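You operate a simulated robot arm through the tools that you are given. There is no shell and no other tool. Be economical: measure what you need, move in short steps, check, and stop when the job is done.

You are at the controls of a simulated robot arm. One attempt, no reset.

## Task
Try both plug gauges in the green-tied ring, then sort it into its tray.
Fine: only the go gauge enters: pass; neither: hold; both: scrap. Each gauge back in its cup.

The check looks at the end state, three seconds after you hand in, the way a careful person would. Anything else that was tipped, shoved, dropped, spilled or broken makes it a failure.

## Robot
A 6-joint arm with a two-finger parallel gripper on a trunk, on a base that drives. Base frame: it is fixed to the floor where the robot stands at the start and does not move with it; the origin is under the middle of the robot, x ahead of it, y to its left, z up. Readings come in mm, rad, newtons and seconds.
With the tool pointing down near the work surface it reaches from about 160 to 740 mm from the robot's upright axis, wherever it stands. Its first joint turns from -2.897 to 2.897 rad. Places, roughly: go gauge cup [400, 0, 900]; no go gauge cup [400, 100, 900]. Payload 3.91 kg.
The TCP is the grasp point between the finger pads, 30 mm short of the fingertips. In the tool frame z runs along the fingers and y along their closing line. Largest opening 110 mm; finger width 20, thickness 10; the body of the gripper, 48 by 112 mm, starts 55 mm behind the TCP.
Orientation is that of the tool frame in the base frame, as a unit quaternion [w, x, y, z]. With the fingers straight down and closing along the base's y, the tool's x points along the base's -x, its y along +y and its z along -z.

## Interface
- The arm moves only by the tool send_rows. Its argument "rows" is text: rows parted by semicolons, each of 7 numbers parted by spaces: the shift along the tool's x, y, z in m, then the turn, a rotation vector about the tool's x, y, z in degrees, then the gripper command, from -1 (fully open) to 1 (shut), values between in proportion. In form: dx dy dz ax ay az gripper; .... A call has 1 to 12 rows; each row is the pose to reach, as a shift and turn from the pose commanded when the call began, along the tool's axes at that moment. Rows are played at 5 a second. More than 50 mm and 0.15 rad between two rows, or a gripper value outside its range, and nothing of the call is played. Where a pose cannot be reached the arm comes as near as it can. A force on the tool above 40 N (or 10 N above the force at the start of the call, whichever is more), or a blocked arm, ends the call early, and 0.2 s more pass. The fingers move at their own pace (about 45 mm/s each) and stop on an object; they squeeze with about 32 N. The grip force told is the motor's: it shows also when the fingers shut on nothing. Time passes only in rows, and 0.2 s behind the last, so rows that repeat a pose let the fingers close. The reply holds the time, the measured pose of the TCP, the force on the tool along the base axes, the opening and the grip force, in the units named above and with some noise.
- Cameras (640 x 400 px; columns grow to the right, rows downward): "scene" is now at [15.5, 121.1, 1561.9]; the picture's right is [-0.41, -0.91, 0.00], its down [-0.60, 0.28, -0.75] and it looks along [0.68, -0.31, -0.66] (base axes); focal length 287 px, centre (320, 200). "wrist" rides on the gripper at [71, 22, -107] in the tool frame; the picture's right is [-0.29, 0.96, 0.00], its down [-0.76, -0.23, -0.61] and it looks along [-0.58, -0.18, 0.79] (tool axes); focal length 243 px, centre (320, 200). There is no depth. A picture from a camera that has moved, and an enlarged one, comes with that camera's place and axes in the base frame and with its lens.
- snapshot(camera): a new picture of that camera. No time passes.
- slide_trunk(by): slides the trunk up (or, below 0, down) by that many mm; the arm and the scene camera ride with it, the base frame stays. It gives what a move gives, with no picture.
- roll_base(legs): drives the robot by 1 to 6 legs, each [ahead, left, turn to the left] in mm, mm and rad, along the robot's own axes; the way and the turn of a leg run together, so that a leg with both is an arc; at most 1500 mm and 3.142 rad a leg. The arm and the cameras ride along, it lands a little off, and it stops where it bumps. It gives what a move gives.
- pan_tilt(pan, tilt): turns the head with the scene camera to pan (to the left, within 1.501 rad either way) and tilt (down, from -0.506 to 1.204), counted from straight ahead of the robot. It gives what a move gives.
- zoom(camera, box): a new picture of the part [left, top, right, bottom] of that camera's present view, enlarged. No time passes.
- job_done(): hands the job in; it is judged then, once.

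Go step by step. Nothing tells you exact positions but the pictures and the camera data: compare them with the known pose of the tool, close in by small moves and look again before you grip or let go. The budget is 120 turns and 98 pictures, counting those below and the enlarged ones. Unless the task says otherwise, let go and move clear before handing in, and close with one line.

The tools are called as a command line: name --argument value ..., lists and objects as JSON in quotes. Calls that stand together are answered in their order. send_rows: Moves the arm, as the interface text tells. Its arguments: {"type":"object","properties":{"rows":{"type":"string"}},"required":["rows"]} The other tools are called the same way: slide_trunk (by) slides the trunk up or down; roll_base (legs) drives the base; pan_tilt (pan, tilt) turns the head that bears the scene camera; snapshot (camera) takes a picture; zoom (camera, box) takes an enlarged picture of a part of a camera's view; job_done () hands the job in.

At the start:

```text
time_s: 0.0
tool_pos: [395.7, -41.5, 1223.9]
tool_rot: [0.0, 0.0, 1.0, 0.0]
ft_force: [1.2, -1.1, -0.1]
gripper_width: 109.9
finger_force: 0.0
trunk travel left (down, up): [-525.0, 65.0]
robot x, y, heading: [-0.2, -0.1, 0.005]
head pan, tilt: [-0.428, 0.726]
```

scene: 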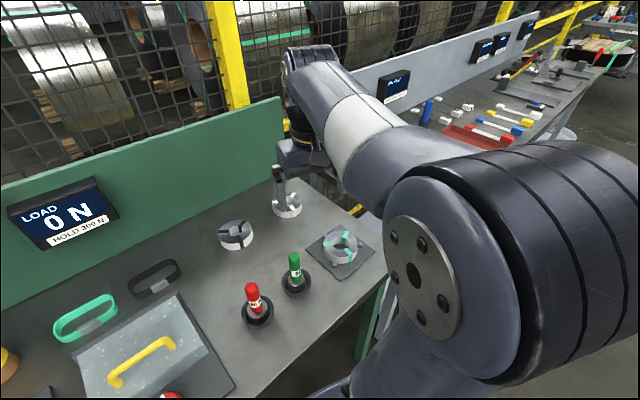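
wrist: 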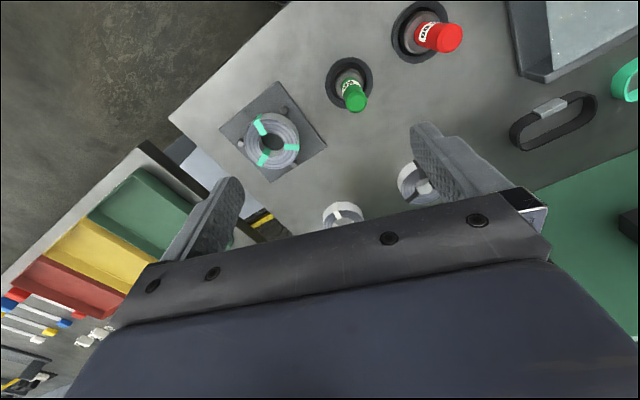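

I see a ring with green ties on a fixture plate, the green and red gauges in their cups, and green/yellow/red trays on another bench to the right. I'll take closer looks first.

zoom --camera "scene" --box '[200, 160, 400, 340]'

zoom --camera "wrist" --box '[200, 0, 480, 200]'

pan_tilt --pan -1.2 --tilt 0.7

snapshot --camera "scene"

```text
2.22 times, centred on (300, 250) of scene
camera zoom: at [15.5, 121.1, 1561.9], right [-0.41, -0.91, 0.0], down [-0.6, 0.28, -0.75], along [0.68, -0.31, -0.66], focal length 637 px, centre (364, 89)
```

zoom: 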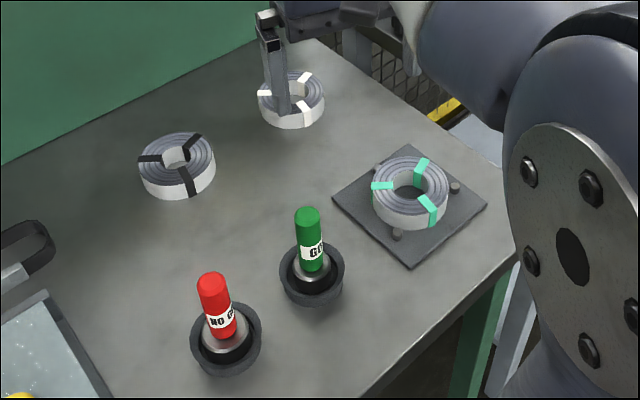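

```text
2.00 times, centred on (340, 100) of wrist
camera zoom: at [324.2, -18.3, 1332.2], right [0.29, 0.96, 0.0], down [0.76, -0.23, 0.61], along [0.58, -0.18, -0.79], focal length 485 px, centre (280, 400)
```

zoom: 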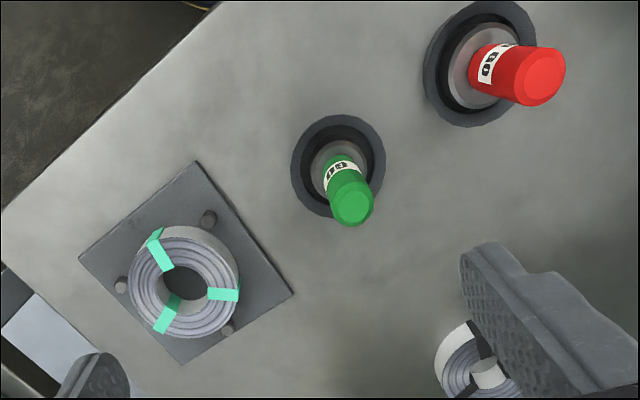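

```text
time_s: 1.1
tool_pos: [396.1, -39.5, 1224.5]
tool_rot: [-0.001, 0.0, 1.0, 0.0]
ft_force: [0.3, -0.1, -0.5]
gripper_width: 110.0
finger_force: 0.0
trunk travel left (down, up): [-525.0, 65.0]
robot x, y, heading: [2.1, 1.2, 0.0]
head pan, tilt: [-1.201, 0.7]
```

```text
93 pictures are left
camera scene: at [-30.0, 76.7, 1564.2], right [-0.93, -0.36, 0.0], down [-0.23, 0.6, -0.76], along [0.28, -0.71, -0.64], focal length 287 px, centre (320, 200)
```

scene: 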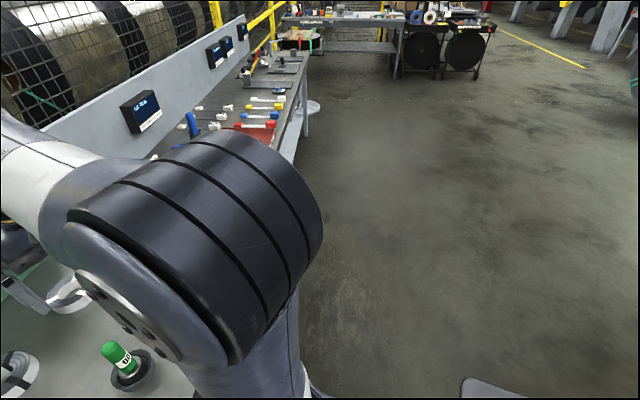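

The ring is at about (473,-155), the go gauge at (427,2) with its top near z 1005, and the no-go gauge at (388,119). I'll move over the go gauge and look with the wrist camera.

send_rows --rows "-0.010 0.014 0.038 0 0 0 -1; -0.020 0.028 0.076 0 0 0 -1; -0.031 0.041 0.114 0 0 0 -1; -0.031 0.041 0.114 0 0 0 -1"

snapshot --camera "wrist"

pan_tilt --pan -0.3 --tilt 0.9

snapshot --camera "scene"

```text
time_s: 2.1
tool_pos: [427.5, 1.4, 1111.1]
tool_rot: [0.0, 0.0, 1.0, 0.0]
ft_force: [0.8, -0.5, -0.3]
gripper_width: 110.0
finger_force: 0.0
trunk travel left (down, up): [-525.0, 65.0]
robot x, y, heading: [-3.8, 0.7, 0.002]
head pan, tilt: [-1.201, 0.7]
```

```text
92 pictures are left
camera wrist: at [356.3, 22.4, 1218.7], right [0.29, 0.96, 0.0], down [0.76, -0.23, 0.61], along [0.58, -0.18, -0.79], focal length 243 px, centre (320, 200)
```

wrist: 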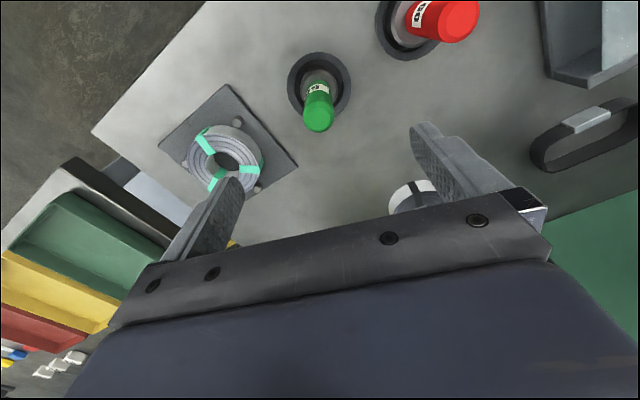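

```text
time_s: 3.3
tool_pos: [427.0, 0.6, 1111.7]
tool_rot: [-0.001, 0.001, 1.0, 0.0]
ft_force: [-0.1, -0.1, -0.3]
gripper_width: 110.0
finger_force: 0.1
trunk travel left (down, up): [-525.0, 65.0]
robot x, y, heading: [-0.6, 2.4, -0.0]
head pan, tilt: [-0.3, 0.901]
```

```text
91 pictures are left
camera scene: at [11.4, 133.5, 1548.0], right [-0.3, -0.95, 0.0], down [-0.75, 0.23, -0.62], along [0.59, -0.18, -0.78], focal length 287 px, centre (320, 200)
```

scene: 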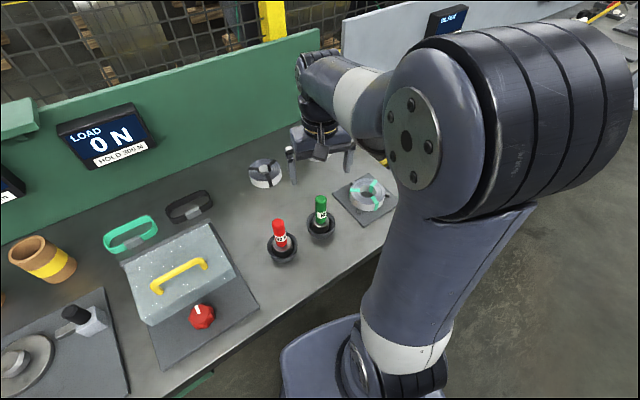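

Gauge estimated at (425,-1). Descending a bit with open fingers to refine its centre and height.

send_rows --rows "0.001 -0.001 0.033 0 0 0 -1; 0.002 -0.002 0.066 0 0 0 -1; 0.002 -0.002 0.066 0 0 0 -1"

snapshot --camera "wrist"

zoom --camera "scene" --box '[240, 130, 400, 270]'

```text
time_s: 4.1
tool_pos: [426.6, -1.7, 1043.7]
tool_rot: [0.0, 0.001, 1.0, 0.0]
ft_force: [0.2, -0.3, 0.6]
gripper_width: 109.9
finger_force: 0.1
trunk travel left (down, up): [-525.0, 65.0]
robot x, y, heading: [-2.0, 1.6, 0.002]
head pan, tilt: [-0.3, 0.901]
```

```text
90 pictures are left
camera wrist: at [354.9, 20.5, 1151.2], right [0.29, 0.96, 0.0], down [0.76, -0.23, 0.61], along [0.58, -0.18, -0.79], focal length 243 px, centre (320, 200)
```

wrist: 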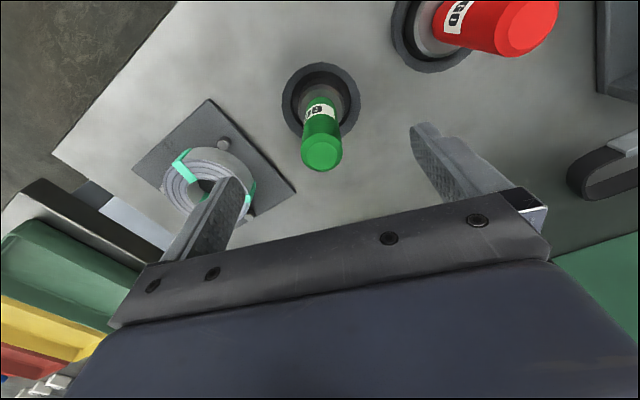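

```text
2.86 times, centred on (320, 200) of scene
camera zoom: at [11.5, 133.5, 1548.0], right [-0.3, -0.96, 0.0], down [-0.75, 0.23, -0.62], along [0.59, -0.18, -0.78], focal length 819 px, centre (320, 200)
```

zoom: 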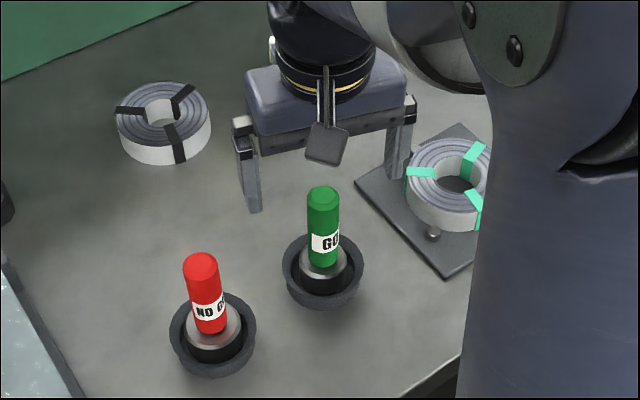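

Triangulation gives the gauge axis near (422.5,0), top z≈1012. Descend around the handle and look before gripping.

send_rows --rows "0.004 0.0015 0.03 0 0 0 -1; 0.004 0.0015 0.058 0 0 0 -1; 0.004 0.0015 0.058 0 0 0 -1"

snapshot --camera "wrist"

zoom --camera "scene" --box '[260, 130, 380, 250]'

```text
time_s: 4.9
tool_pos: [420.6, -0.0, 985.9]
tool_rot: [0.001, 0.0, 1.0, 0.0]
ft_force: [0.8, 0.7, 0.3]
gripper_width: 109.9
finger_force: 0.0
trunk travel left (down, up): [-525.0, 65.0]
robot x, y, heading: [0.2, -1.4, -0.005]
head pan, tilt: [-0.3, 0.901]
```

```text
88 pictures are left
camera wrist: at [348.9, 21.1, 1093.8], right [0.29, 0.96, 0.0], down [0.76, -0.23, 0.61], along [0.58, -0.18, -0.79], focal length 243 px, centre (320, 200)
```

wrist: 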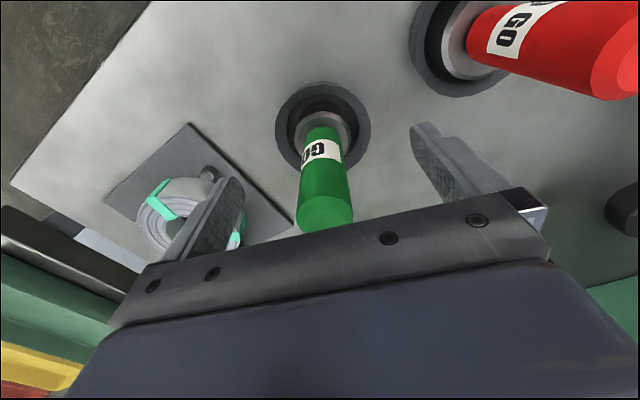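

```text
3.33 times, centred on (320, 190) of scene
camera zoom: at [11.6, 133.5, 1548.0], right [-0.3, -0.96, 0.0], down [-0.75, 0.23, -0.62], along [0.59, -0.18, -0.78], focal length 956 px, centre (320, 233)
```

zoom: 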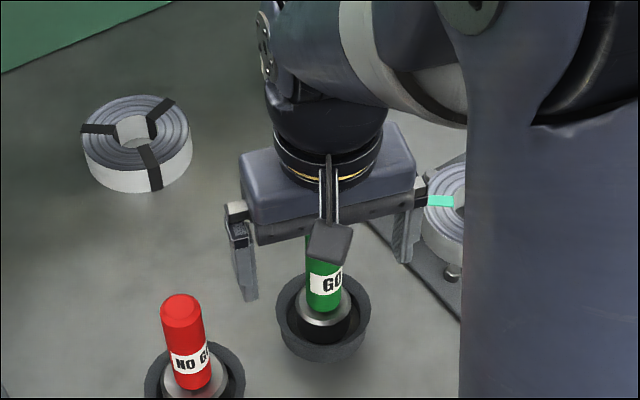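

The handle is between the fingers, about 1–2 mm off; I nudge and close the grip.

send_rows --rows "0.0015 0.0015 0 0 0 0 -0.3; 0.0015 0.0015 0 0 0 0 0.3; 0.0015 0.0015 0 0 0 0 1; 0.0015 0.0015 0 0 0 0 1; 0.0015 0.0015 0 0 0 0 1; 0.0015 0.0015 0 0 0 0 1; 0.0015 0.0015 0 0 0 0 1"

snapshot --camera "wrist"

```text
time_s: 6.5
tool_pos: [419.6, 1.6, 985.9]
tool_rot: [0.0, 0.0, 1.0, 0.0]
ft_force: [-1.2, -1.8, 0.7]
gripper_width: 27.6
finger_force: 32.5
trunk travel left (down, up): [-525.0, 65.0]
robot x, y, heading: [1.5, 0.7, -0.004]
head pan, tilt: [-0.3, 0.901]
```

```text
86 pictures are left
camera wrist: at [347.7, 23.5, 1094.2], right [0.29, 0.96, 0.0], down [0.76, -0.23, 0.61], along [0.58, -0.18, -0.79], focal length 243 px, centre (320, 200)
```

wrist: 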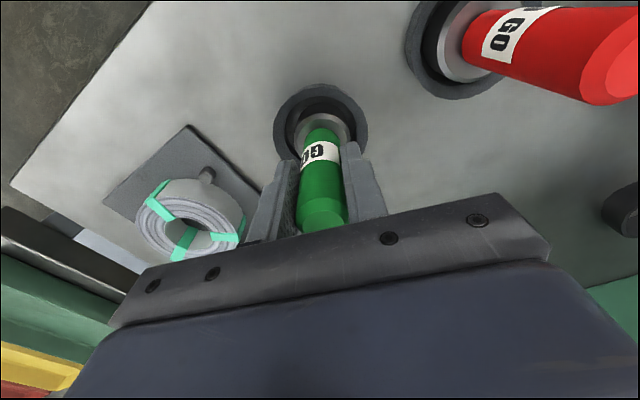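

Gripped (27.6 mm, 32 N) at cup pose (419.6,1.6,985.9). Lifting straight up.

send_rows --rows "0 0 -0.02 0 0 0 1; 0 0 -0.05 0 0 0 1; 0 0 -0.09 0 0 0 1; 0 0 -0.13 0 0 0 1; 0 0 -0.13 0 0 0 1"

snapshot --camera "wrist"

zoom --camera "scene" --box '[240, 90, 400, 270]'

```text
time_s: 7.7
tool_pos: [418.5, 2.4, 1118.2]
tool_rot: [0.001, 0.0, 1.0, 0.0]
ft_force: [0.3, 1.2, -5.0]
gripper_width: 27.9
finger_force: 32.1
trunk travel left (down, up): [-525.0, 65.0]
robot x, y, heading: [2.9, 0.9, 0.001]
head pan, tilt: [-0.3, 0.901]
```

```text
85 pictures are left
camera wrist: at [347.7, 24.7, 1225.8], right [0.29, 0.96, 0.0], down [0.76, -0.23, 0.61], along [0.58, -0.18, -0.79], focal length 243 px, centre (320, 200)
```

wrist: 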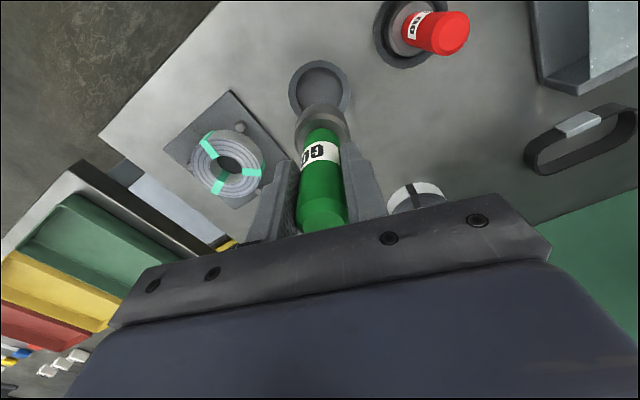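

```text
2.22 times, centred on (320, 180) of scene
camera zoom: at [11.4, 133.5, 1548.0], right [-0.3, -0.96, 0.0], down [-0.75, 0.23, -0.62], along [0.59, -0.18, -0.78], focal length 637 px, centre (320, 244)
```

zoom: 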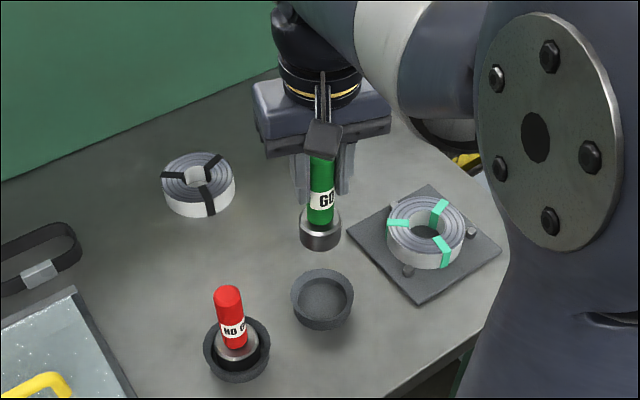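

The go gauge is a short wide plug under the handle. I move toward the ring, staying to the side for a clear wrist view of the bore.

send_rows --rows "-0.007 -0.03 0.013 0 0 0 1; -0.014 -0.06 0.026 0 0 0 1; -0.0215 -0.087 0.038 0 0 0 1; -0.0215 -0.087 0.038 0 0 0 1"

zoom --camera "wrist" --box '[160, 40, 400, 240]'

zoom --camera "scene" --box '[280, 110, 420, 250]'

```text
time_s: 8.7
tool_pos: [441.5, -84.2, 1081.1]
tool_rot: [0.0, 0.0, 1.0, 0.0]
ft_force: [0.5, -0.2, -4.2]
gripper_width: 27.9
finger_force: 32.0
trunk travel left (down, up): [-525.0, 65.0]
robot x, y, heading: [-4.1, 0.9, 0.003]
head pan, tilt: [-0.3, 0.901]
```

```text
2.00 times, centred on (280, 140) of wrist
camera zoom: at [369.9, -62.9, 1188.5], right [0.29, 0.96, 0.0], down [0.76, -0.23, 0.61], along [0.58, -0.18, -0.79], focal length 485 px, centre (400, 320)
```

zoom: 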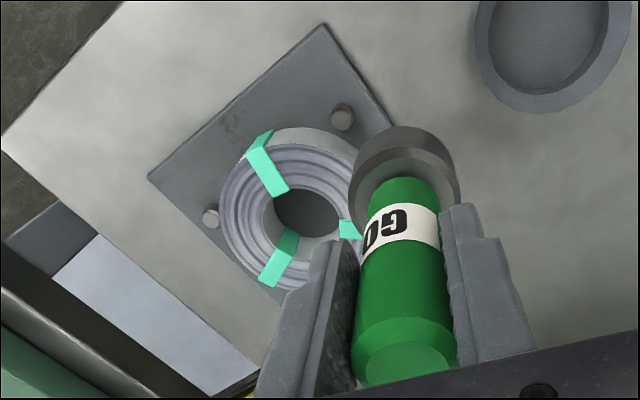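

```text
2.86 times, centred on (350, 180) of scene
camera zoom: at [11.8, 133.3, 1548.0], right [-0.3, -0.96, 0.0], down [-0.75, 0.23, -0.62], along [0.59, -0.18, -0.78], focal length 819 px, centre (234, 257)
```

zoom: 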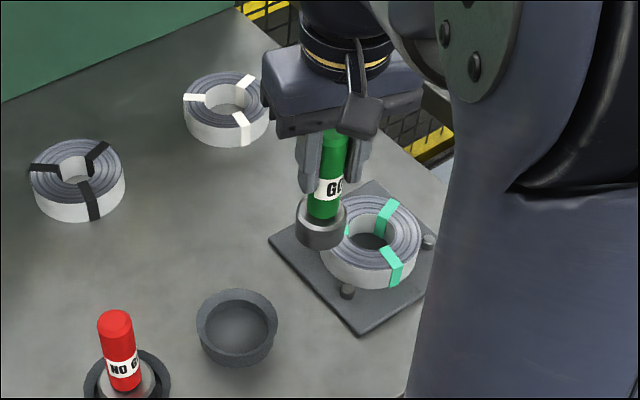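

Rough ring centre is (474,-155). I'll shift for an unobstructed view of the whole ring.

send_rows --rows "-0.02 0.005 0.01 0 0 0 1; -0.039 0.01 0.02 0 0 0 1; -0.039 0.01 0.02 0 0 0 1; -0.039 0.01 0.02 0 0 0 1"

zoom --camera "wrist" --box '[180, 60, 320, 180]'

```text
time_s: 9.7
tool_pos: [479.1, -75.9, 1059.2]
tool_rot: [0.001, 0.001, 1.0, 0.0]
ft_force: [-0.2, -0.3, -3.8]
gripper_width: 28.0
finger_force: 32.0
trunk travel left (down, up): [-525.0, 65.0]
robot x, y, heading: [0.1, -1.9, -0.001]
head pan, tilt: [-0.3, 0.901]
```

```text
3.33 times, centred on (250, 120) of wrist
camera zoom: at [408.5, -53.4, 1167.2], right [0.29, 0.96, 0.0], down [0.76, -0.23, 0.61], along [0.58, -0.18, -0.79], focal length 809 px, centre (553, 467)
```

zoom: 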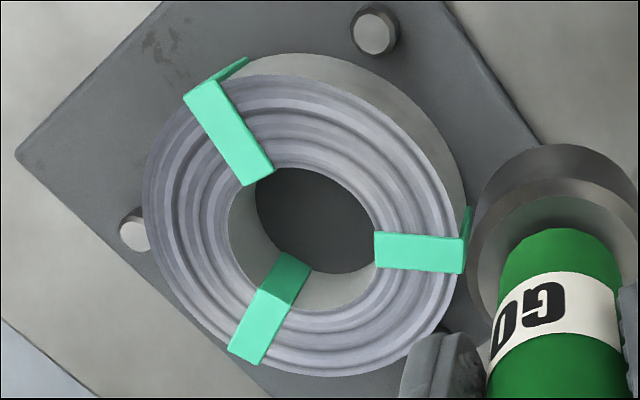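

Ring centre now ≈(477,-157), bore ~46 mm. I bring the plug above it with clearance and compare in both cameras.

send_rows --rows "0.001 -0.04 0.01 0 0 0 1; 0.002 -0.081 0.017 0 0 0 1; 0.002 -0.081 0.017 0 0 0 1; 0.002 -0.081 0.017 0 0 0 1"

zoom --camera "wrist" --box '[240, 60, 400, 180]'

zoom --camera "scene" --box '[310, 130, 430, 240]'

```text
time_s: 10.7
tool_pos: [476.1, -157.0, 1041.5]
tool_rot: [0.0, 0.0, 1.0, 0.0]
ft_force: [0.4, -0.5, -3.6]
gripper_width: 27.9
finger_force: 31.7
trunk travel left (down, up): [-525.0, 65.0]
robot x, y, heading: [2.0, -0.0, 0.0]
head pan, tilt: [-0.3, 0.901]
```

```text
3.33 times, centred on (320, 120) of wrist
camera zoom: at [405.5, -134.4, 1148.7], right [0.29, 0.96, 0.0], down [0.76, -0.23, 0.61], along [0.58, -0.18, -0.79], focal length 809 px, centre (320, 467)
```

zoom: 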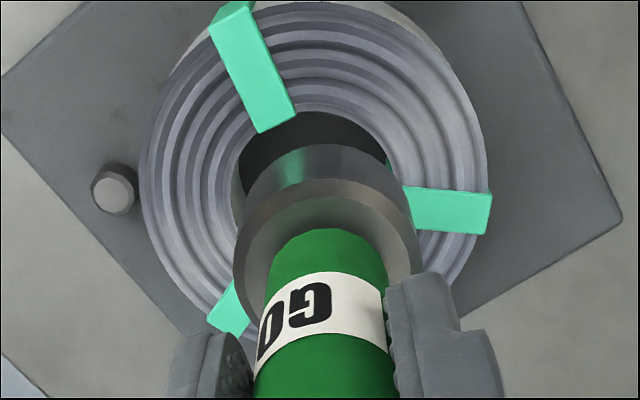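

```text
3.64 times, centred on (370, 185) of scene
camera zoom: at [11.6, 133.6, 1548.0], right [-0.3, -0.96, 0.0], down [-0.75, 0.23, -0.62], along [0.59, -0.18, -0.78], focal length 1043 px, centre (138, 254)
```

zoom: 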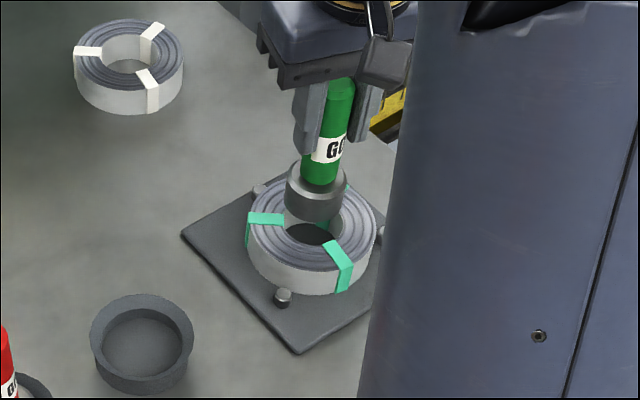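

Plug is close to over the bore but I need better precision. I step aside at this height and zoom in on the bore rim from two spots.

send_rows --rows "-0.01 0.04 0 0 0 0 1; -0.02 0.08 0 0 0 0 1; -0.02 0.08 0 0 0 0 1; -0.02 0.08 0 0 0 0 1"

zoom --camera "wrist" --box '[180, 50, 300, 150]'

send_rows --rows "-0.04 0 0 0 0 0 1; -0.07 -0.03 0 0 0 0 1; -0.07 -0.07 0 0 0 0 1; -0.07 -0.07 0 0 0 0 1; -0.07 -0.07 0 0 0 0 1"

snapshot --camera "wrist"

```text
time_s: 11.7
tool_pos: [496.8, -76.8, 1039.2]
tool_rot: [0.0, -0.001, 1.0, 0.0]
ft_force: [-0.7, 1.1, -4.1]
gripper_width: 27.7
finger_force: 32.1
trunk travel left (down, up): [-525.0, 65.0]
robot x, y, heading: [1.5, 0.5, -0.002]
head pan, tilt: [-0.3, 0.901]
```

```text
4.00 times, centred on (240, 100) of wrist
camera zoom: at [426.6, -55.5, 1147.0], right [0.29, 0.96, 0.0], down [0.76, -0.23, 0.61], along [0.58, -0.18, -0.79], focal length 970 px, centre (640, 600)
```

zoom: 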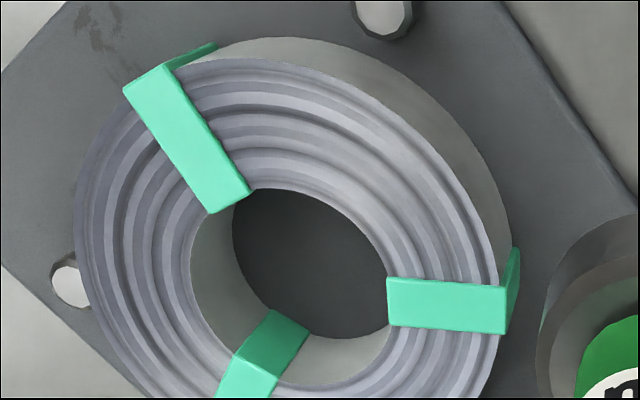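

```text
time_s: 12.9
tool_pos: [567.4, -146.5, 1039.4]
tool_rot: [0.0, 0.0, 1.0, 0.0]
ft_force: [-0.5, -0.4, -4.9]
gripper_width: 28.0
finger_force: 31.8
trunk travel left (down, up): [-525.0, 65.0]
robot x, y, heading: [0.1, -0.9, 0.002]
head pan, tilt: [-0.3, 0.901]
```

```text
77 pictures are left
camera wrist: at [496.1, -125.7, 1146.7], right [0.29, 0.96, 0.0], down [0.76, -0.23, 0.61], along [0.58, -0.18, -0.79], focal length 243 px, centre (320, 200)
```

wrist: 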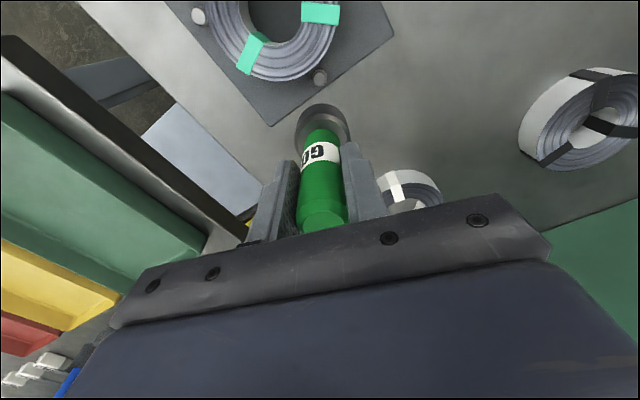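

Ring centre triangulates to ≈(478.5,-156.7), top z≈923. Now I measure the plug's own offset from the tool axis.

zoom --camera "wrist" --box '[270, 80, 390, 155]'

zoom --camera "scene" --box '[310, 110, 430, 230]'

```text
5.33 times, centred on (330, 118) of wrist
camera zoom: at [496.1, -125.7, 1146.7], right [0.29, 0.96, 0.0], down [0.76, -0.23, 0.61], along [0.58, -0.18, -0.79], focal length 1294 px, centre (267, 640)
```

zoom: 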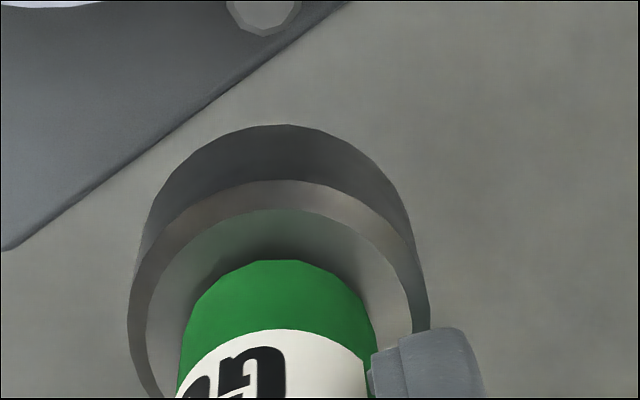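

```text
3.33 times, centred on (370, 170) of scene
camera zoom: at [11.8, 133.6, 1548.0], right [-0.3, -0.96, 0.0], down [-0.75, 0.23, -0.62], along [0.59, -0.18, -0.78], focal length 956 px, centre (153, 300)
```

zoom: 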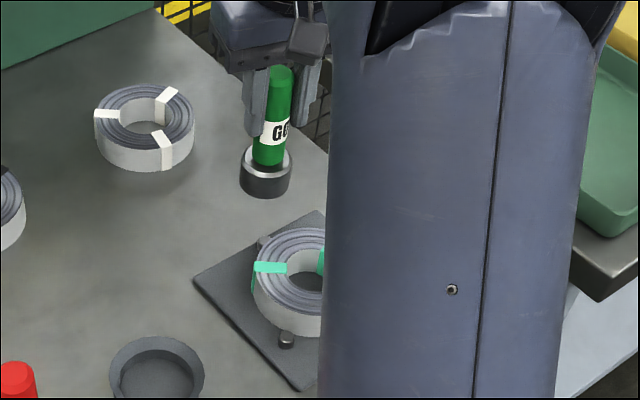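

The plug (Ø≈43.5, bottom ≈97.5 mm below the TCP) sits about 1.5 mm to +y of the tool axis model. I return over the ring at (477.5,-158) at just above the ring top.

send_rows --rows "0.03 -0.004 0 0 0 0 1; 0.06 -0.008 0 0 0 0 1; 0.0895 -0.0115 0 0 0 0 1; 0.0895 -0.0115 0.008 0 0 0 1; 0.0895 -0.0115 0.013 0 0 0 1; 0.0895 -0.0115 0.013 0 0 0 1"

zoom --camera "wrist" --box '[260, 60, 380, 160]'

zoom --camera "scene" --box '[330, 140, 410, 220]'

```text
time_s: 14.3
tool_pos: [475.6, -158.8, 1028.2]
tool_rot: [0.001, 0.0, 1.0, 0.0]
ft_force: [0.5, -0.1, -4.9]
gripper_width: 28.0
finger_force: 31.8
trunk travel left (down, up): [-525.0, 65.0]
robot x, y, heading: [0.1, 1.0, -0.002]
head pan, tilt: [-0.3, 0.901]
```

```text
4.00 times, centred on (320, 110) of wrist
camera zoom: at [405.3, -136.3, 1135.3], right [0.29, 0.96, 0.0], down [0.76, -0.23, 0.61], along [0.58, -0.18, -0.79], focal length 970 px, centre (320, 560)
```

zoom: 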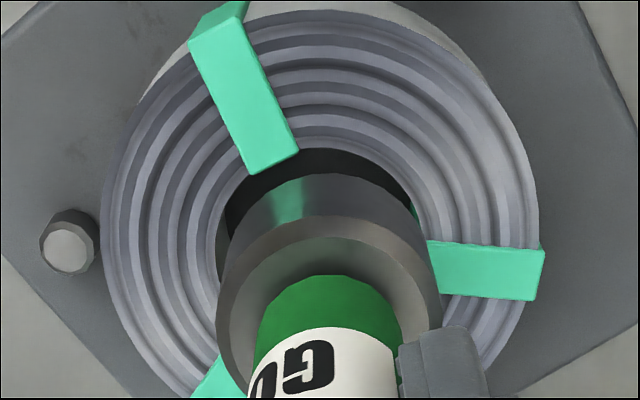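

```text
5.00 times, centred on (370, 180) of scene
camera zoom: at [11.6, 133.4, 1548.0], right [-0.3, -0.96, 0.0], down [-0.75, 0.23, -0.62], along [0.59, -0.18, -0.78], focal length 1434 px, centre (70, 300)
```

zoom: 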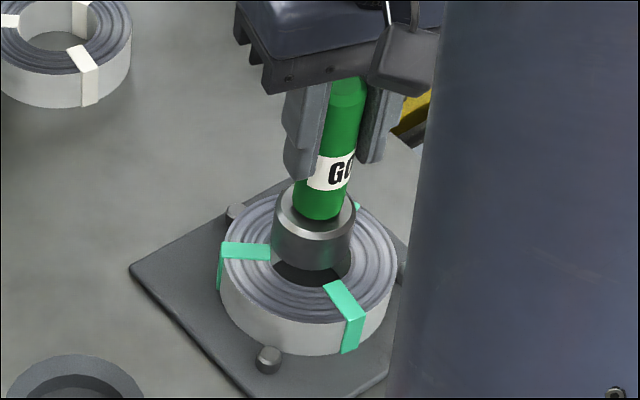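

Both cameras now agree that the gauge is gripped ~5–6 mm off in x from the TCP, so the plug must shift about -5.5 in x and +0.8 in y.

send_rows --rows "0.0055 0.0008 0 0 0 0 1; 0.0055 0.0008 0 0 0 0 1; 0.0055 0.0008 0 0 0 0 1"

zoom --camera "wrist" --box '[260, 60, 380, 160]'

zoom --camera "scene" --box '[340, 155, 400, 215]'

```text
time_s: 15.1
tool_pos: [471.2, -156.9, 1028.4]
tool_rot: [0.0, 0.0, 1.0, 0.0]
ft_force: [-0.2, 1.0, -4.8]
gripper_width: 27.9
finger_force: 31.9
trunk travel left (down, up): [-525.0, 65.0]
robot x, y, heading: [-0.9, -5.0, -0.002]
head pan, tilt: [-0.3, 0.901]
```

```text
4.00 times, centred on (320, 110) of wrist
camera zoom: at [400.8, -135.2, 1135.3], right [0.29, 0.96, 0.0], down [0.76, -0.23, 0.61], along [0.58, -0.18, -0.79], focal length 970 px, centre (320, 560)
```

zoom: 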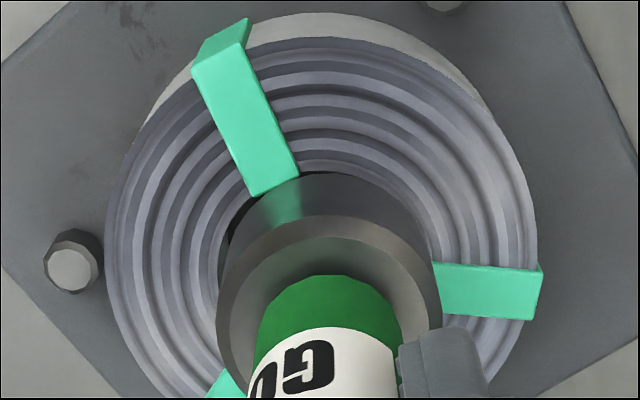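

```text
6.67 times, centred on (370, 185) of scene
camera zoom: at [11.7, 133.4, 1548.0], right [-0.3, -0.96, 0.0], down [-0.75, 0.23, -0.62], along [0.59, -0.18, -0.78], focal length 1912 px, centre (-13, 300)
```

zoom: 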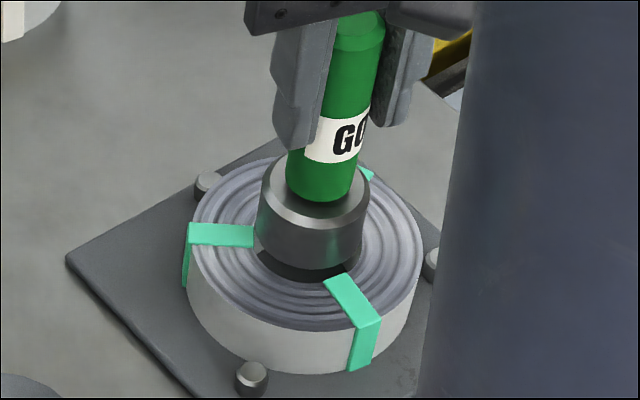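

Nearly concentric in both views, perhaps 1.5 mm short in x. I shift +1.5 mm x and probe down gently.

send_rows --rows "-0.0015 0 0 0 0 0 1; -0.0015 0 0.004 0 0 0 1; -0.0015 0 0.006 0 0 0 1; -0.0015 0 0.008 0 0 0 1; -0.0015 0 0.010 0 0 0 1; -0.0015 0 0.012 0 0 0 1; -0.0015 0 0.014 0 0 0 1; -0.0015 0 0.016 0 0 0 1"

zoom --camera "scene" --box '[340, 155, 400, 215]'

zoom --camera "wrist" --box '[260, 60, 380, 160]'

```text
time_s: 16.9
tool_pos: [474.1, -156.0, 1014.8]
tool_rot: [0.004, 0.0, 1.0, 0.0]
ft_force: [2.7, -2.9, 24.3]
gripper_width: 27.6
finger_force: 31.8
trunk travel left (down, up): [-525.0, 65.0]
robot x, y, heading: [0.1, -1.3, -0.003]
head pan, tilt: [-0.3, 0.901]
```

```text
6.67 times, centred on (370, 185) of scene
camera zoom: at [10.2, 133.6, 1548.5], right [-0.3, -0.96, 0.0], down [-0.75, 0.23, -0.62], along [0.59, -0.18, -0.78], focal length 1912 px, centre (-13, 300)
```

zoom: 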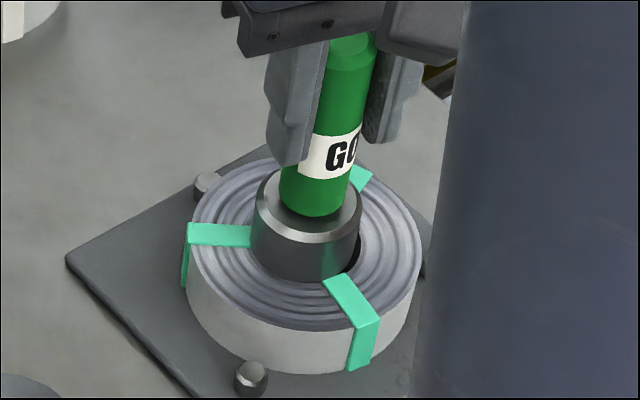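

```text
4.00 times, centred on (320, 110) of wrist
camera zoom: at [402.4, -135.1, 1122.6], right [0.29, 0.96, 0.0], down [0.76, -0.23, 0.61], along [0.59, -0.18, -0.79], focal length 970 px, centre (320, 560)
```

zoom: 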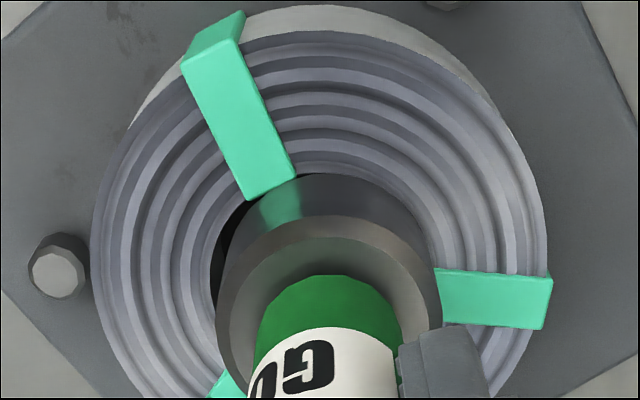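

The plug rests on the ring top with a gap showing toward −y (and slightly −x) in both views. I'll lift a little, shift, and retry.

send_rows --rows "0 0 -0.005 0 0 0 1; 0.001 -0.002 -0.005 0 0 0 1; 0.001 -0.002 -0.001 0 0 0 1; 0.001 -0.002 0.001 0 0 0 1; 0.001 -0.002 0.003 0 0 0 1; 0.001 -0.002 0.003 0 0 0 1"

zoom --camera "scene" --box '[340, 155, 400, 215]'

zoom --camera "wrist" --box '[260, 60, 380, 160]'

```text
time_s: 18.3
tool_pos: [473.5, -159.2, 1009.4]
tool_rot: [-0.001, 0.0, 1.0, 0.0]
ft_force: [0.0, 0.5, -5.1]
gripper_width: 27.9
finger_force: 32.3
trunk travel left (down, up): [-525.0, 65.0]
robot x, y, heading: [-1.6, -0.4, -0.002]
head pan, tilt: [-0.3, 0.901]
```

```text
6.67 times, centred on (370, 185) of scene
camera zoom: at [11.7, 133.4, 1548.0], right [-0.3, -0.96, 0.0], down [-0.75, 0.23, -0.62], along [0.59, -0.18, -0.78], focal length 1912 px, centre (-13, 300)
```

zoom: 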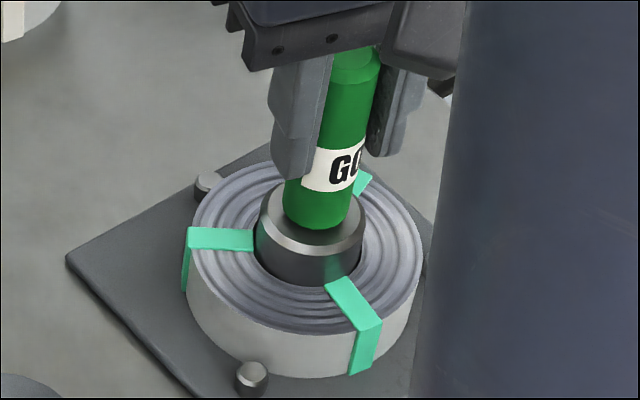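

```text
4.00 times, centred on (320, 110) of wrist
camera zoom: at [401.8, -136.9, 1116.3], right [0.29, 0.96, 0.0], down [0.76, -0.23, 0.61], along [0.58, -0.18, -0.79], focal length 970 px, centre (320, 560)
```

zoom: 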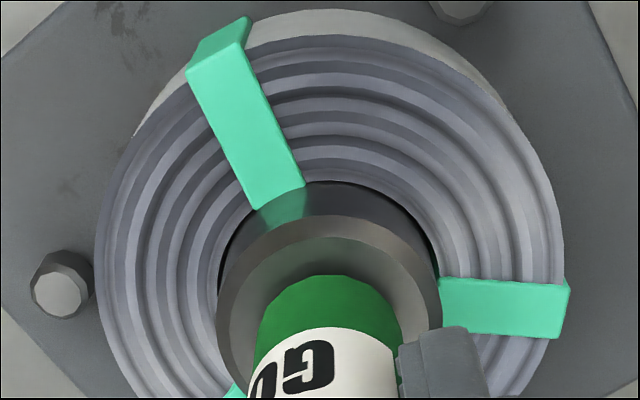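

The plug has entered freely (z 1009, no force). I lower another 10 mm to confirm.

send_rows --rows "0 0 0.003 0 0 0 1; 0 0 0.006 0 0 0 1; 0 0 0.010 0 0 0 1; 0 0 0.010 0 0 0 1"

zoom --camera "scene" --box '[340, 155, 400, 215]'

```text
time_s: 19.3
tool_pos: [474.2, -157.8, 1000.2]
tool_rot: [0.0, 0.001, 1.0, -0.001]
ft_force: [-0.6, 0.1, -4.5]
gripper_width: 28.0
finger_force: 31.5
trunk travel left (down, up): [-525.0, 65.0]
robot x, y, heading: [-2.1, -5.4, 0.003]
head pan, tilt: [-0.3, 0.901]
```

```text
6.67 times, centred on (370, 185) of scene
camera zoom: at [11.7, 133.4, 1548.0], right [-0.3, -0.96, 0.0], down [-0.75, 0.23, -0.62], along [0.59, -0.18, -0.78], focal length 1912 px, centre (-13, 300)
```

zoom: 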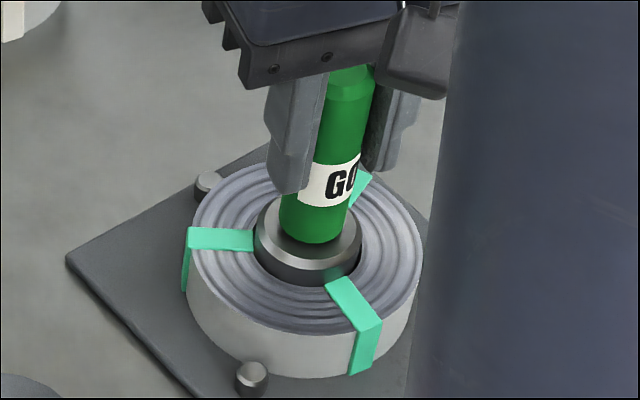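

Go gauge enters. I'll now return it to its cup by exactly reversing the commanded offsets.

send_rows --rows "0 0 -0.03 0 0 0 1; 0 0 -0.06 0 0 0 1; 0 0 -0.1 0 0 0 1; 0.0135 0.0402 -0.1 0 0 0 1; 0.027 0.0804 -0.1 0 0 0 1; 0.0405 0.1206 -0.1 0 0 0 1; 0.054 0.1607 -0.1 0 0 0 1; 0.054 0.1607 -0.065 0 0 0 1; 0.054 0.1607 -0.04 0 0 0 1; 0.054 0.1607 -0.04 0 0 0 1"

zoom --camera "scene" --box '[280, 170, 360, 250]'

zoom --camera "wrist" --box '[260, 60, 380, 160]'

```text
time_s: 21.5
tool_pos: [418.8, 1.8, 1038.0]
tool_rot: [0.0, 0.0, 1.0, 0.0]
ft_force: [-1.4, 0.4, -4.1]
gripper_width: 27.8
finger_force: 32.0
trunk travel left (down, up): [-525.0, 65.0]
robot x, y, heading: [3.8, 1.0, -0.004]
head pan, tilt: [-0.3, 0.901]
```

```text
5.00 times, centred on (320, 210) of scene
camera zoom: at [11.6, 133.6, 1548.0], right [-0.3, -0.96, 0.0], down [-0.75, 0.23, -0.62], along [0.59, -0.18, -0.78], focal length 1434 px, centre (320, 150)
```

zoom: 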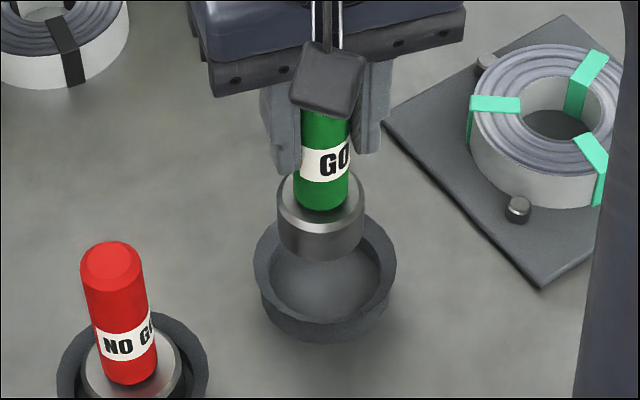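

```text
4.00 times, centred on (320, 110) of wrist
camera zoom: at [347.9, 24.3, 1145.2], right [0.29, 0.96, 0.0], down [0.76, -0.23, 0.61], along [0.58, -0.18, -0.79], focal length 970 px, centre (320, 560)
```

zoom: 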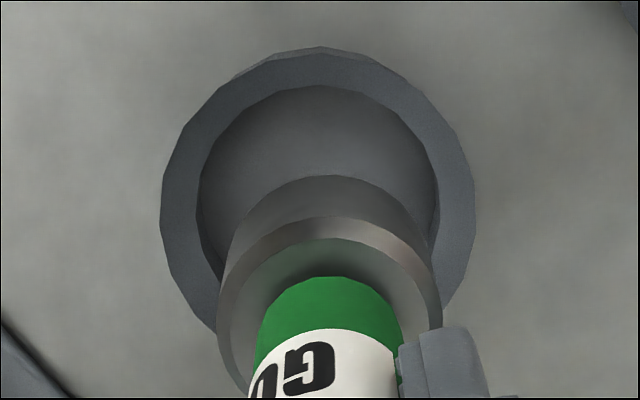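

Aligned over the cup. Lower to the original height and release.

send_rows --rows "0 0 0.025 0 0 0 1; 0 0 0.045 0 0 0 1; 0 0 0.0525 0 0 0 1; 0 0 0.0525 0 0 0 1; 0 0 0.0525 0 0 0 0.4; 0 0 0.0525 0 0 0 -0.2; 0 0 0.0525 0 0 0 -0.2; 0 0 0.0525 0 0 0 -0.2; 0 0 0.0525 0 0 0 -0.2"

snapshot --camera "wrist"

zoom --camera "scene" --box '[240, 160, 360, 280]'

```text
time_s: 23.5
tool_pos: [419.2, 2.0, 986.1]
tool_rot: [0.0, 0.0, 1.0, 0.0]
ft_force: [0.4, 0.1, 1.0]
gripper_width: 65.9
finger_force: 0.1
trunk travel left (down, up): [-525.0, 65.0]
robot x, y, heading: [0.7, 4.0, 0.004]
head pan, tilt: [-0.3, 0.901]
```

```text
63 pictures are left
camera wrist: at [347.8, 24.2, 1094.3], right [0.29, 0.96, 0.0], down [0.76, -0.23, 0.61], along [0.58, -0.18, -0.79], focal length 243 px, centre (320, 200)
```

wrist: 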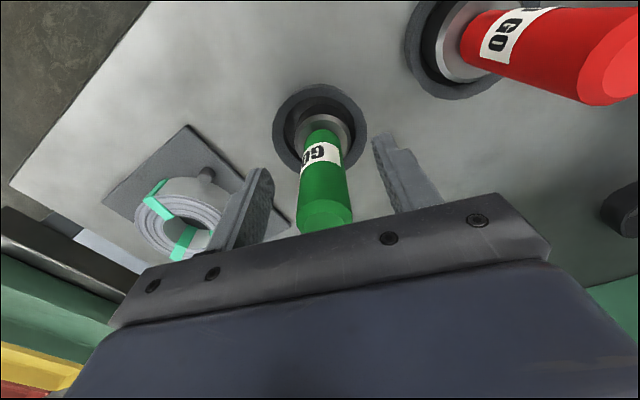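

```text
3.33 times, centred on (300, 220) of scene
camera zoom: at [11.4, 133.5, 1548.0], right [-0.3, -0.96, 0.0], down [-0.75, 0.23, -0.62], along [0.59, -0.18, -0.78], focal length 956 px, centre (387, 133)
```

zoom: 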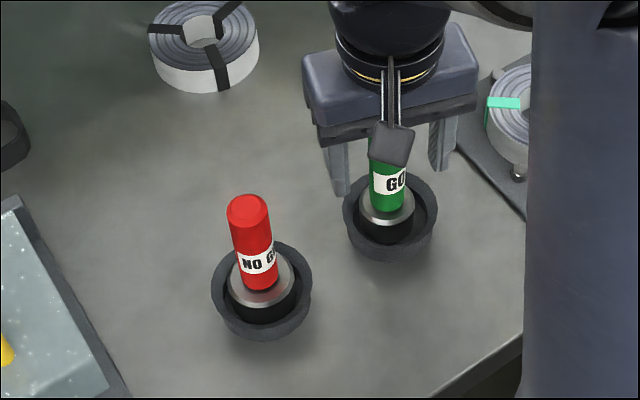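

The go gauge is back in its cup. Next, over to the no-go gauge, estimated axis ≈(390.5,117).

send_rows --rows "0 0 -0.03 0 0 0 -0.2; 0 0 -0.06 0 0 0 -0.6; 0 0 -0.1 0 0 0 -1; 0.01 0.04 -0.1 0 0 0 -1; 0.02 0.08 -0.1 0 0 0 -1; 0.029 0.115 -0.1 0 0 0 -1; 0.029 0.115 -0.06 0 0 0 -1; 0.029 0.115 -0.06 0 0 0 -1; 0.029 0.115 -0.06 0 0 0 -1"

snapshot --camera "wrist"

zoom --camera "scene" --box '[220, 150, 340, 280]'

```text
time_s: 25.5
tool_pos: [391.3, 115.7, 1045.8]
tool_rot: [-0.001, 0.0, 1.0, 0.0]
ft_force: [0.0, 0.7, -0.4]
gripper_width: 109.9
finger_force: 0.1
trunk travel left (down, up): [-525.0, 65.0]
robot x, y, heading: [2.6, -1.5, 0.002]
head pan, tilt: [-0.3, 0.901]
```

```text
61 pictures are left
camera wrist: at [318.7, 137.9, 1154.2], right [0.29, 0.96, 0.0], down [0.76, -0.23, 0.61], along [0.58, -0.18, -0.79], focal length 243 px, centre (320, 200)
```

wrist: 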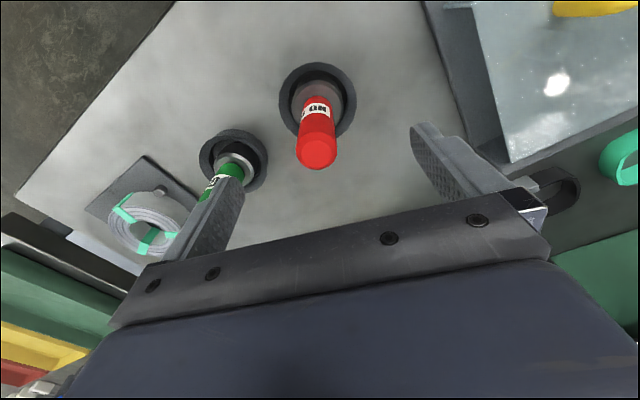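

```text
3.08 times, centred on (280, 215) of scene
camera zoom: at [11.2, 133.5, 1548.0], right [-0.3, -0.96, 0.0], down [-0.75, 0.23, -0.62], along [0.59, -0.18, -0.78], focal length 882 px, centre (443, 154)
```

zoom: 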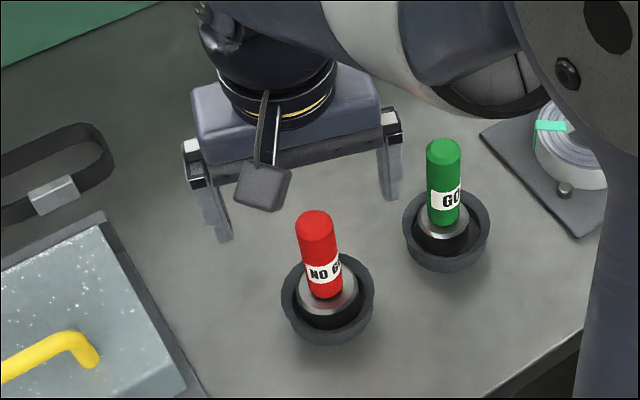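

No-go axis ≈(389,116). Shift slightly, descend with open fingers, then check.

send_rows --rows "0.002 0.0003 0.03 0 0 0 -1; 0.002 0.0003 0.06 0 0 0 -1; 0.002 0.0003 0.06 0 0 0 -1"

snapshot --camera "wrist"

```text
time_s: 26.3
tool_pos: [389.7, 115.9, 984.8]
tool_rot: [0.0, 0.0, 1.0, 0.0]
ft_force: [0.1, 0.6, -0.6]
gripper_width: 110.2
finger_force: 0.1
trunk travel left (down, up): [-525.0, 65.0]
robot x, y, heading: [-2.0, -0.5, -0.002]
head pan, tilt: [-0.3, 0.901]
```

```text
59 pictures are left
camera wrist: at [318.1, 138.0, 1093.4], right [0.29, 0.96, 0.0], down [0.76, -0.23, 0.61], along [0.58, -0.18, -0.79], focal length 243 px, centre (320, 200)
```

wrist: 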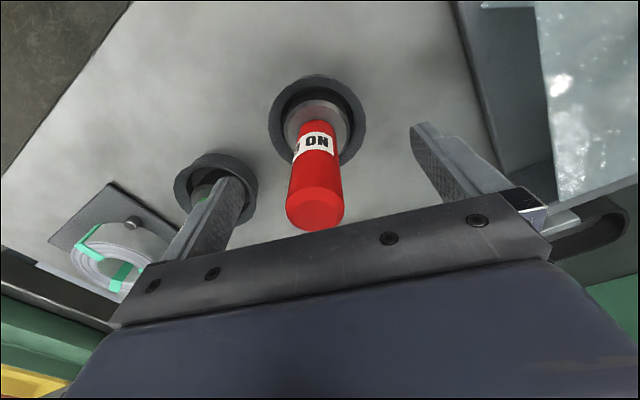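

Handle is ~2 mm to −y of centre; I correct and grip.

send_rows --rows "0 -0.002 0 0 0 0 -0.3; 0 -0.002 0 0 0 0 0.3; 0 -0.002 0 0 0 0 1; 0 -0.002 0 0 0 0 1; 0 -0.002 0 0 0 0 1; 0 -0.002 0 0 0 0 1; 0 -0.002 0 0 0 0 1"

snapshot --camera "wrist"

```text
time_s: 27.9
tool_pos: [388.7, 115.0, 986.4]
tool_rot: [0.0, -0.001, 1.0, -0.001]
ft_force: [-0.3, 0.0, 1.1]
gripper_width: 27.8
finger_force: 32.1
trunk travel left (down, up): [-525.0, 65.0]
robot x, y, heading: [0.6, -0.9, 0.0]
head pan, tilt: [-0.3, 0.901]
```

```text
58 pictures are left
camera wrist: at [317.6, 136.1, 1094.0], right [0.29, 0.96, 0.0], down [0.76, -0.23, 0.61], along [0.58, -0.18, -0.79], focal length 243 px, centre (320, 200)
```

wrist: 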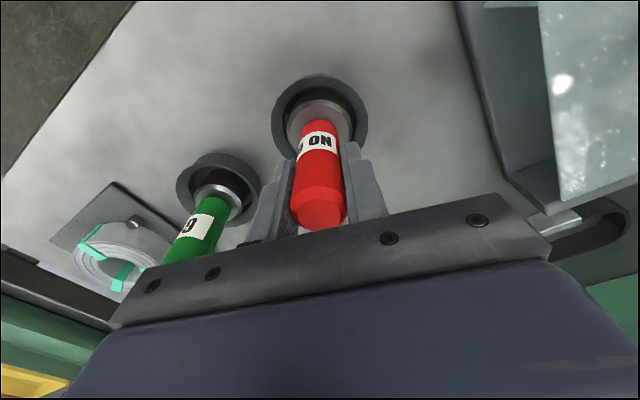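

Gripped. I carry the no-go gauge high over the go gauge to the ring, adjusting for the ~5 mm difference in grip offset, and hover.

send_rows --rows "0 0 -0.05 0 0 0 1; 0 0 -0.1 0 0 0 1; 0 0 -0.15 0 0 0 1; -0.015 -0.0457 -0.15 0 0 0 1; -0.03 -0.0913 -0.15 0 0 0 1; -0.045 -0.137 -0.15 0 0 0 1; -0.06 -0.1827 -0.15 0 0 0 1; -0.075 -0.2283 -0.15 0 0 0 1; -0.09 -0.274 -0.15 0 0 0 1; -0.09 -0.274 -0.105 0 0 0 1; -0.09 -0.274 -0.065 0 0 0 1; -0.09 -0.274 -0.045 0 0 0 1"

zoom --camera "wrist" --box '[260, 60, 380, 160]'

zoom --camera "scene" --box '[340, 155, 400, 215]'

```text
time_s: 30.5
tool_pos: [478.4, -159.8, 1031.4]
tool_rot: [-0.001, 0.0, 1.0, 0.001]
ft_force: [-0.1, 0.4, -4.2]
gripper_width: 27.8
finger_force: 32.1
trunk travel left (down, up): [-525.0, 65.0]
robot x, y, heading: [2.7, -0.6, -0.003]
head pan, tilt: [-0.3, 0.901]
```

```text
4.00 times, centred on (320, 110) of wrist
camera zoom: at [407.5, -138.1, 1139.2], right [0.29, 0.96, 0.0], down [0.76, -0.23, 0.61], along [0.58, -0.18, -0.79], focal length 970 px, centre (320, 560)
```

zoom: 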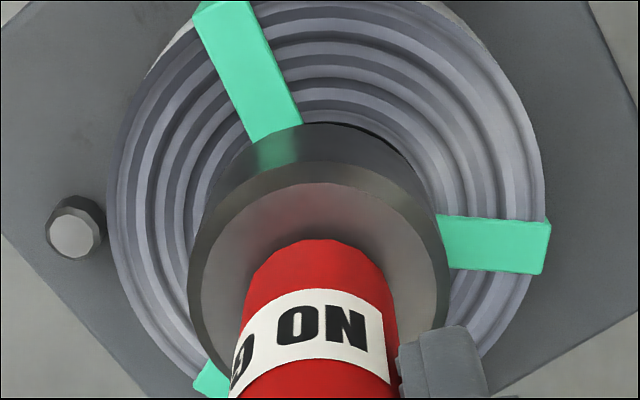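

```text
6.67 times, centred on (370, 185) of scene
camera zoom: at [11.9, 133.3, 1548.0], right [-0.3, -0.96, 0.0], down [-0.75, 0.23, -0.62], along [0.59, -0.18, -0.78], focal length 1912 px, centre (-13, 300)
```

zoom: 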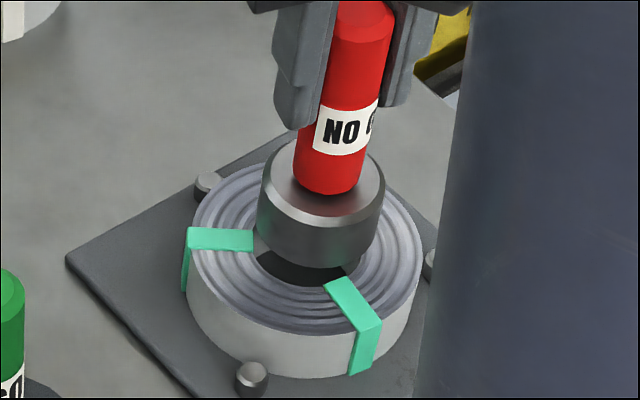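

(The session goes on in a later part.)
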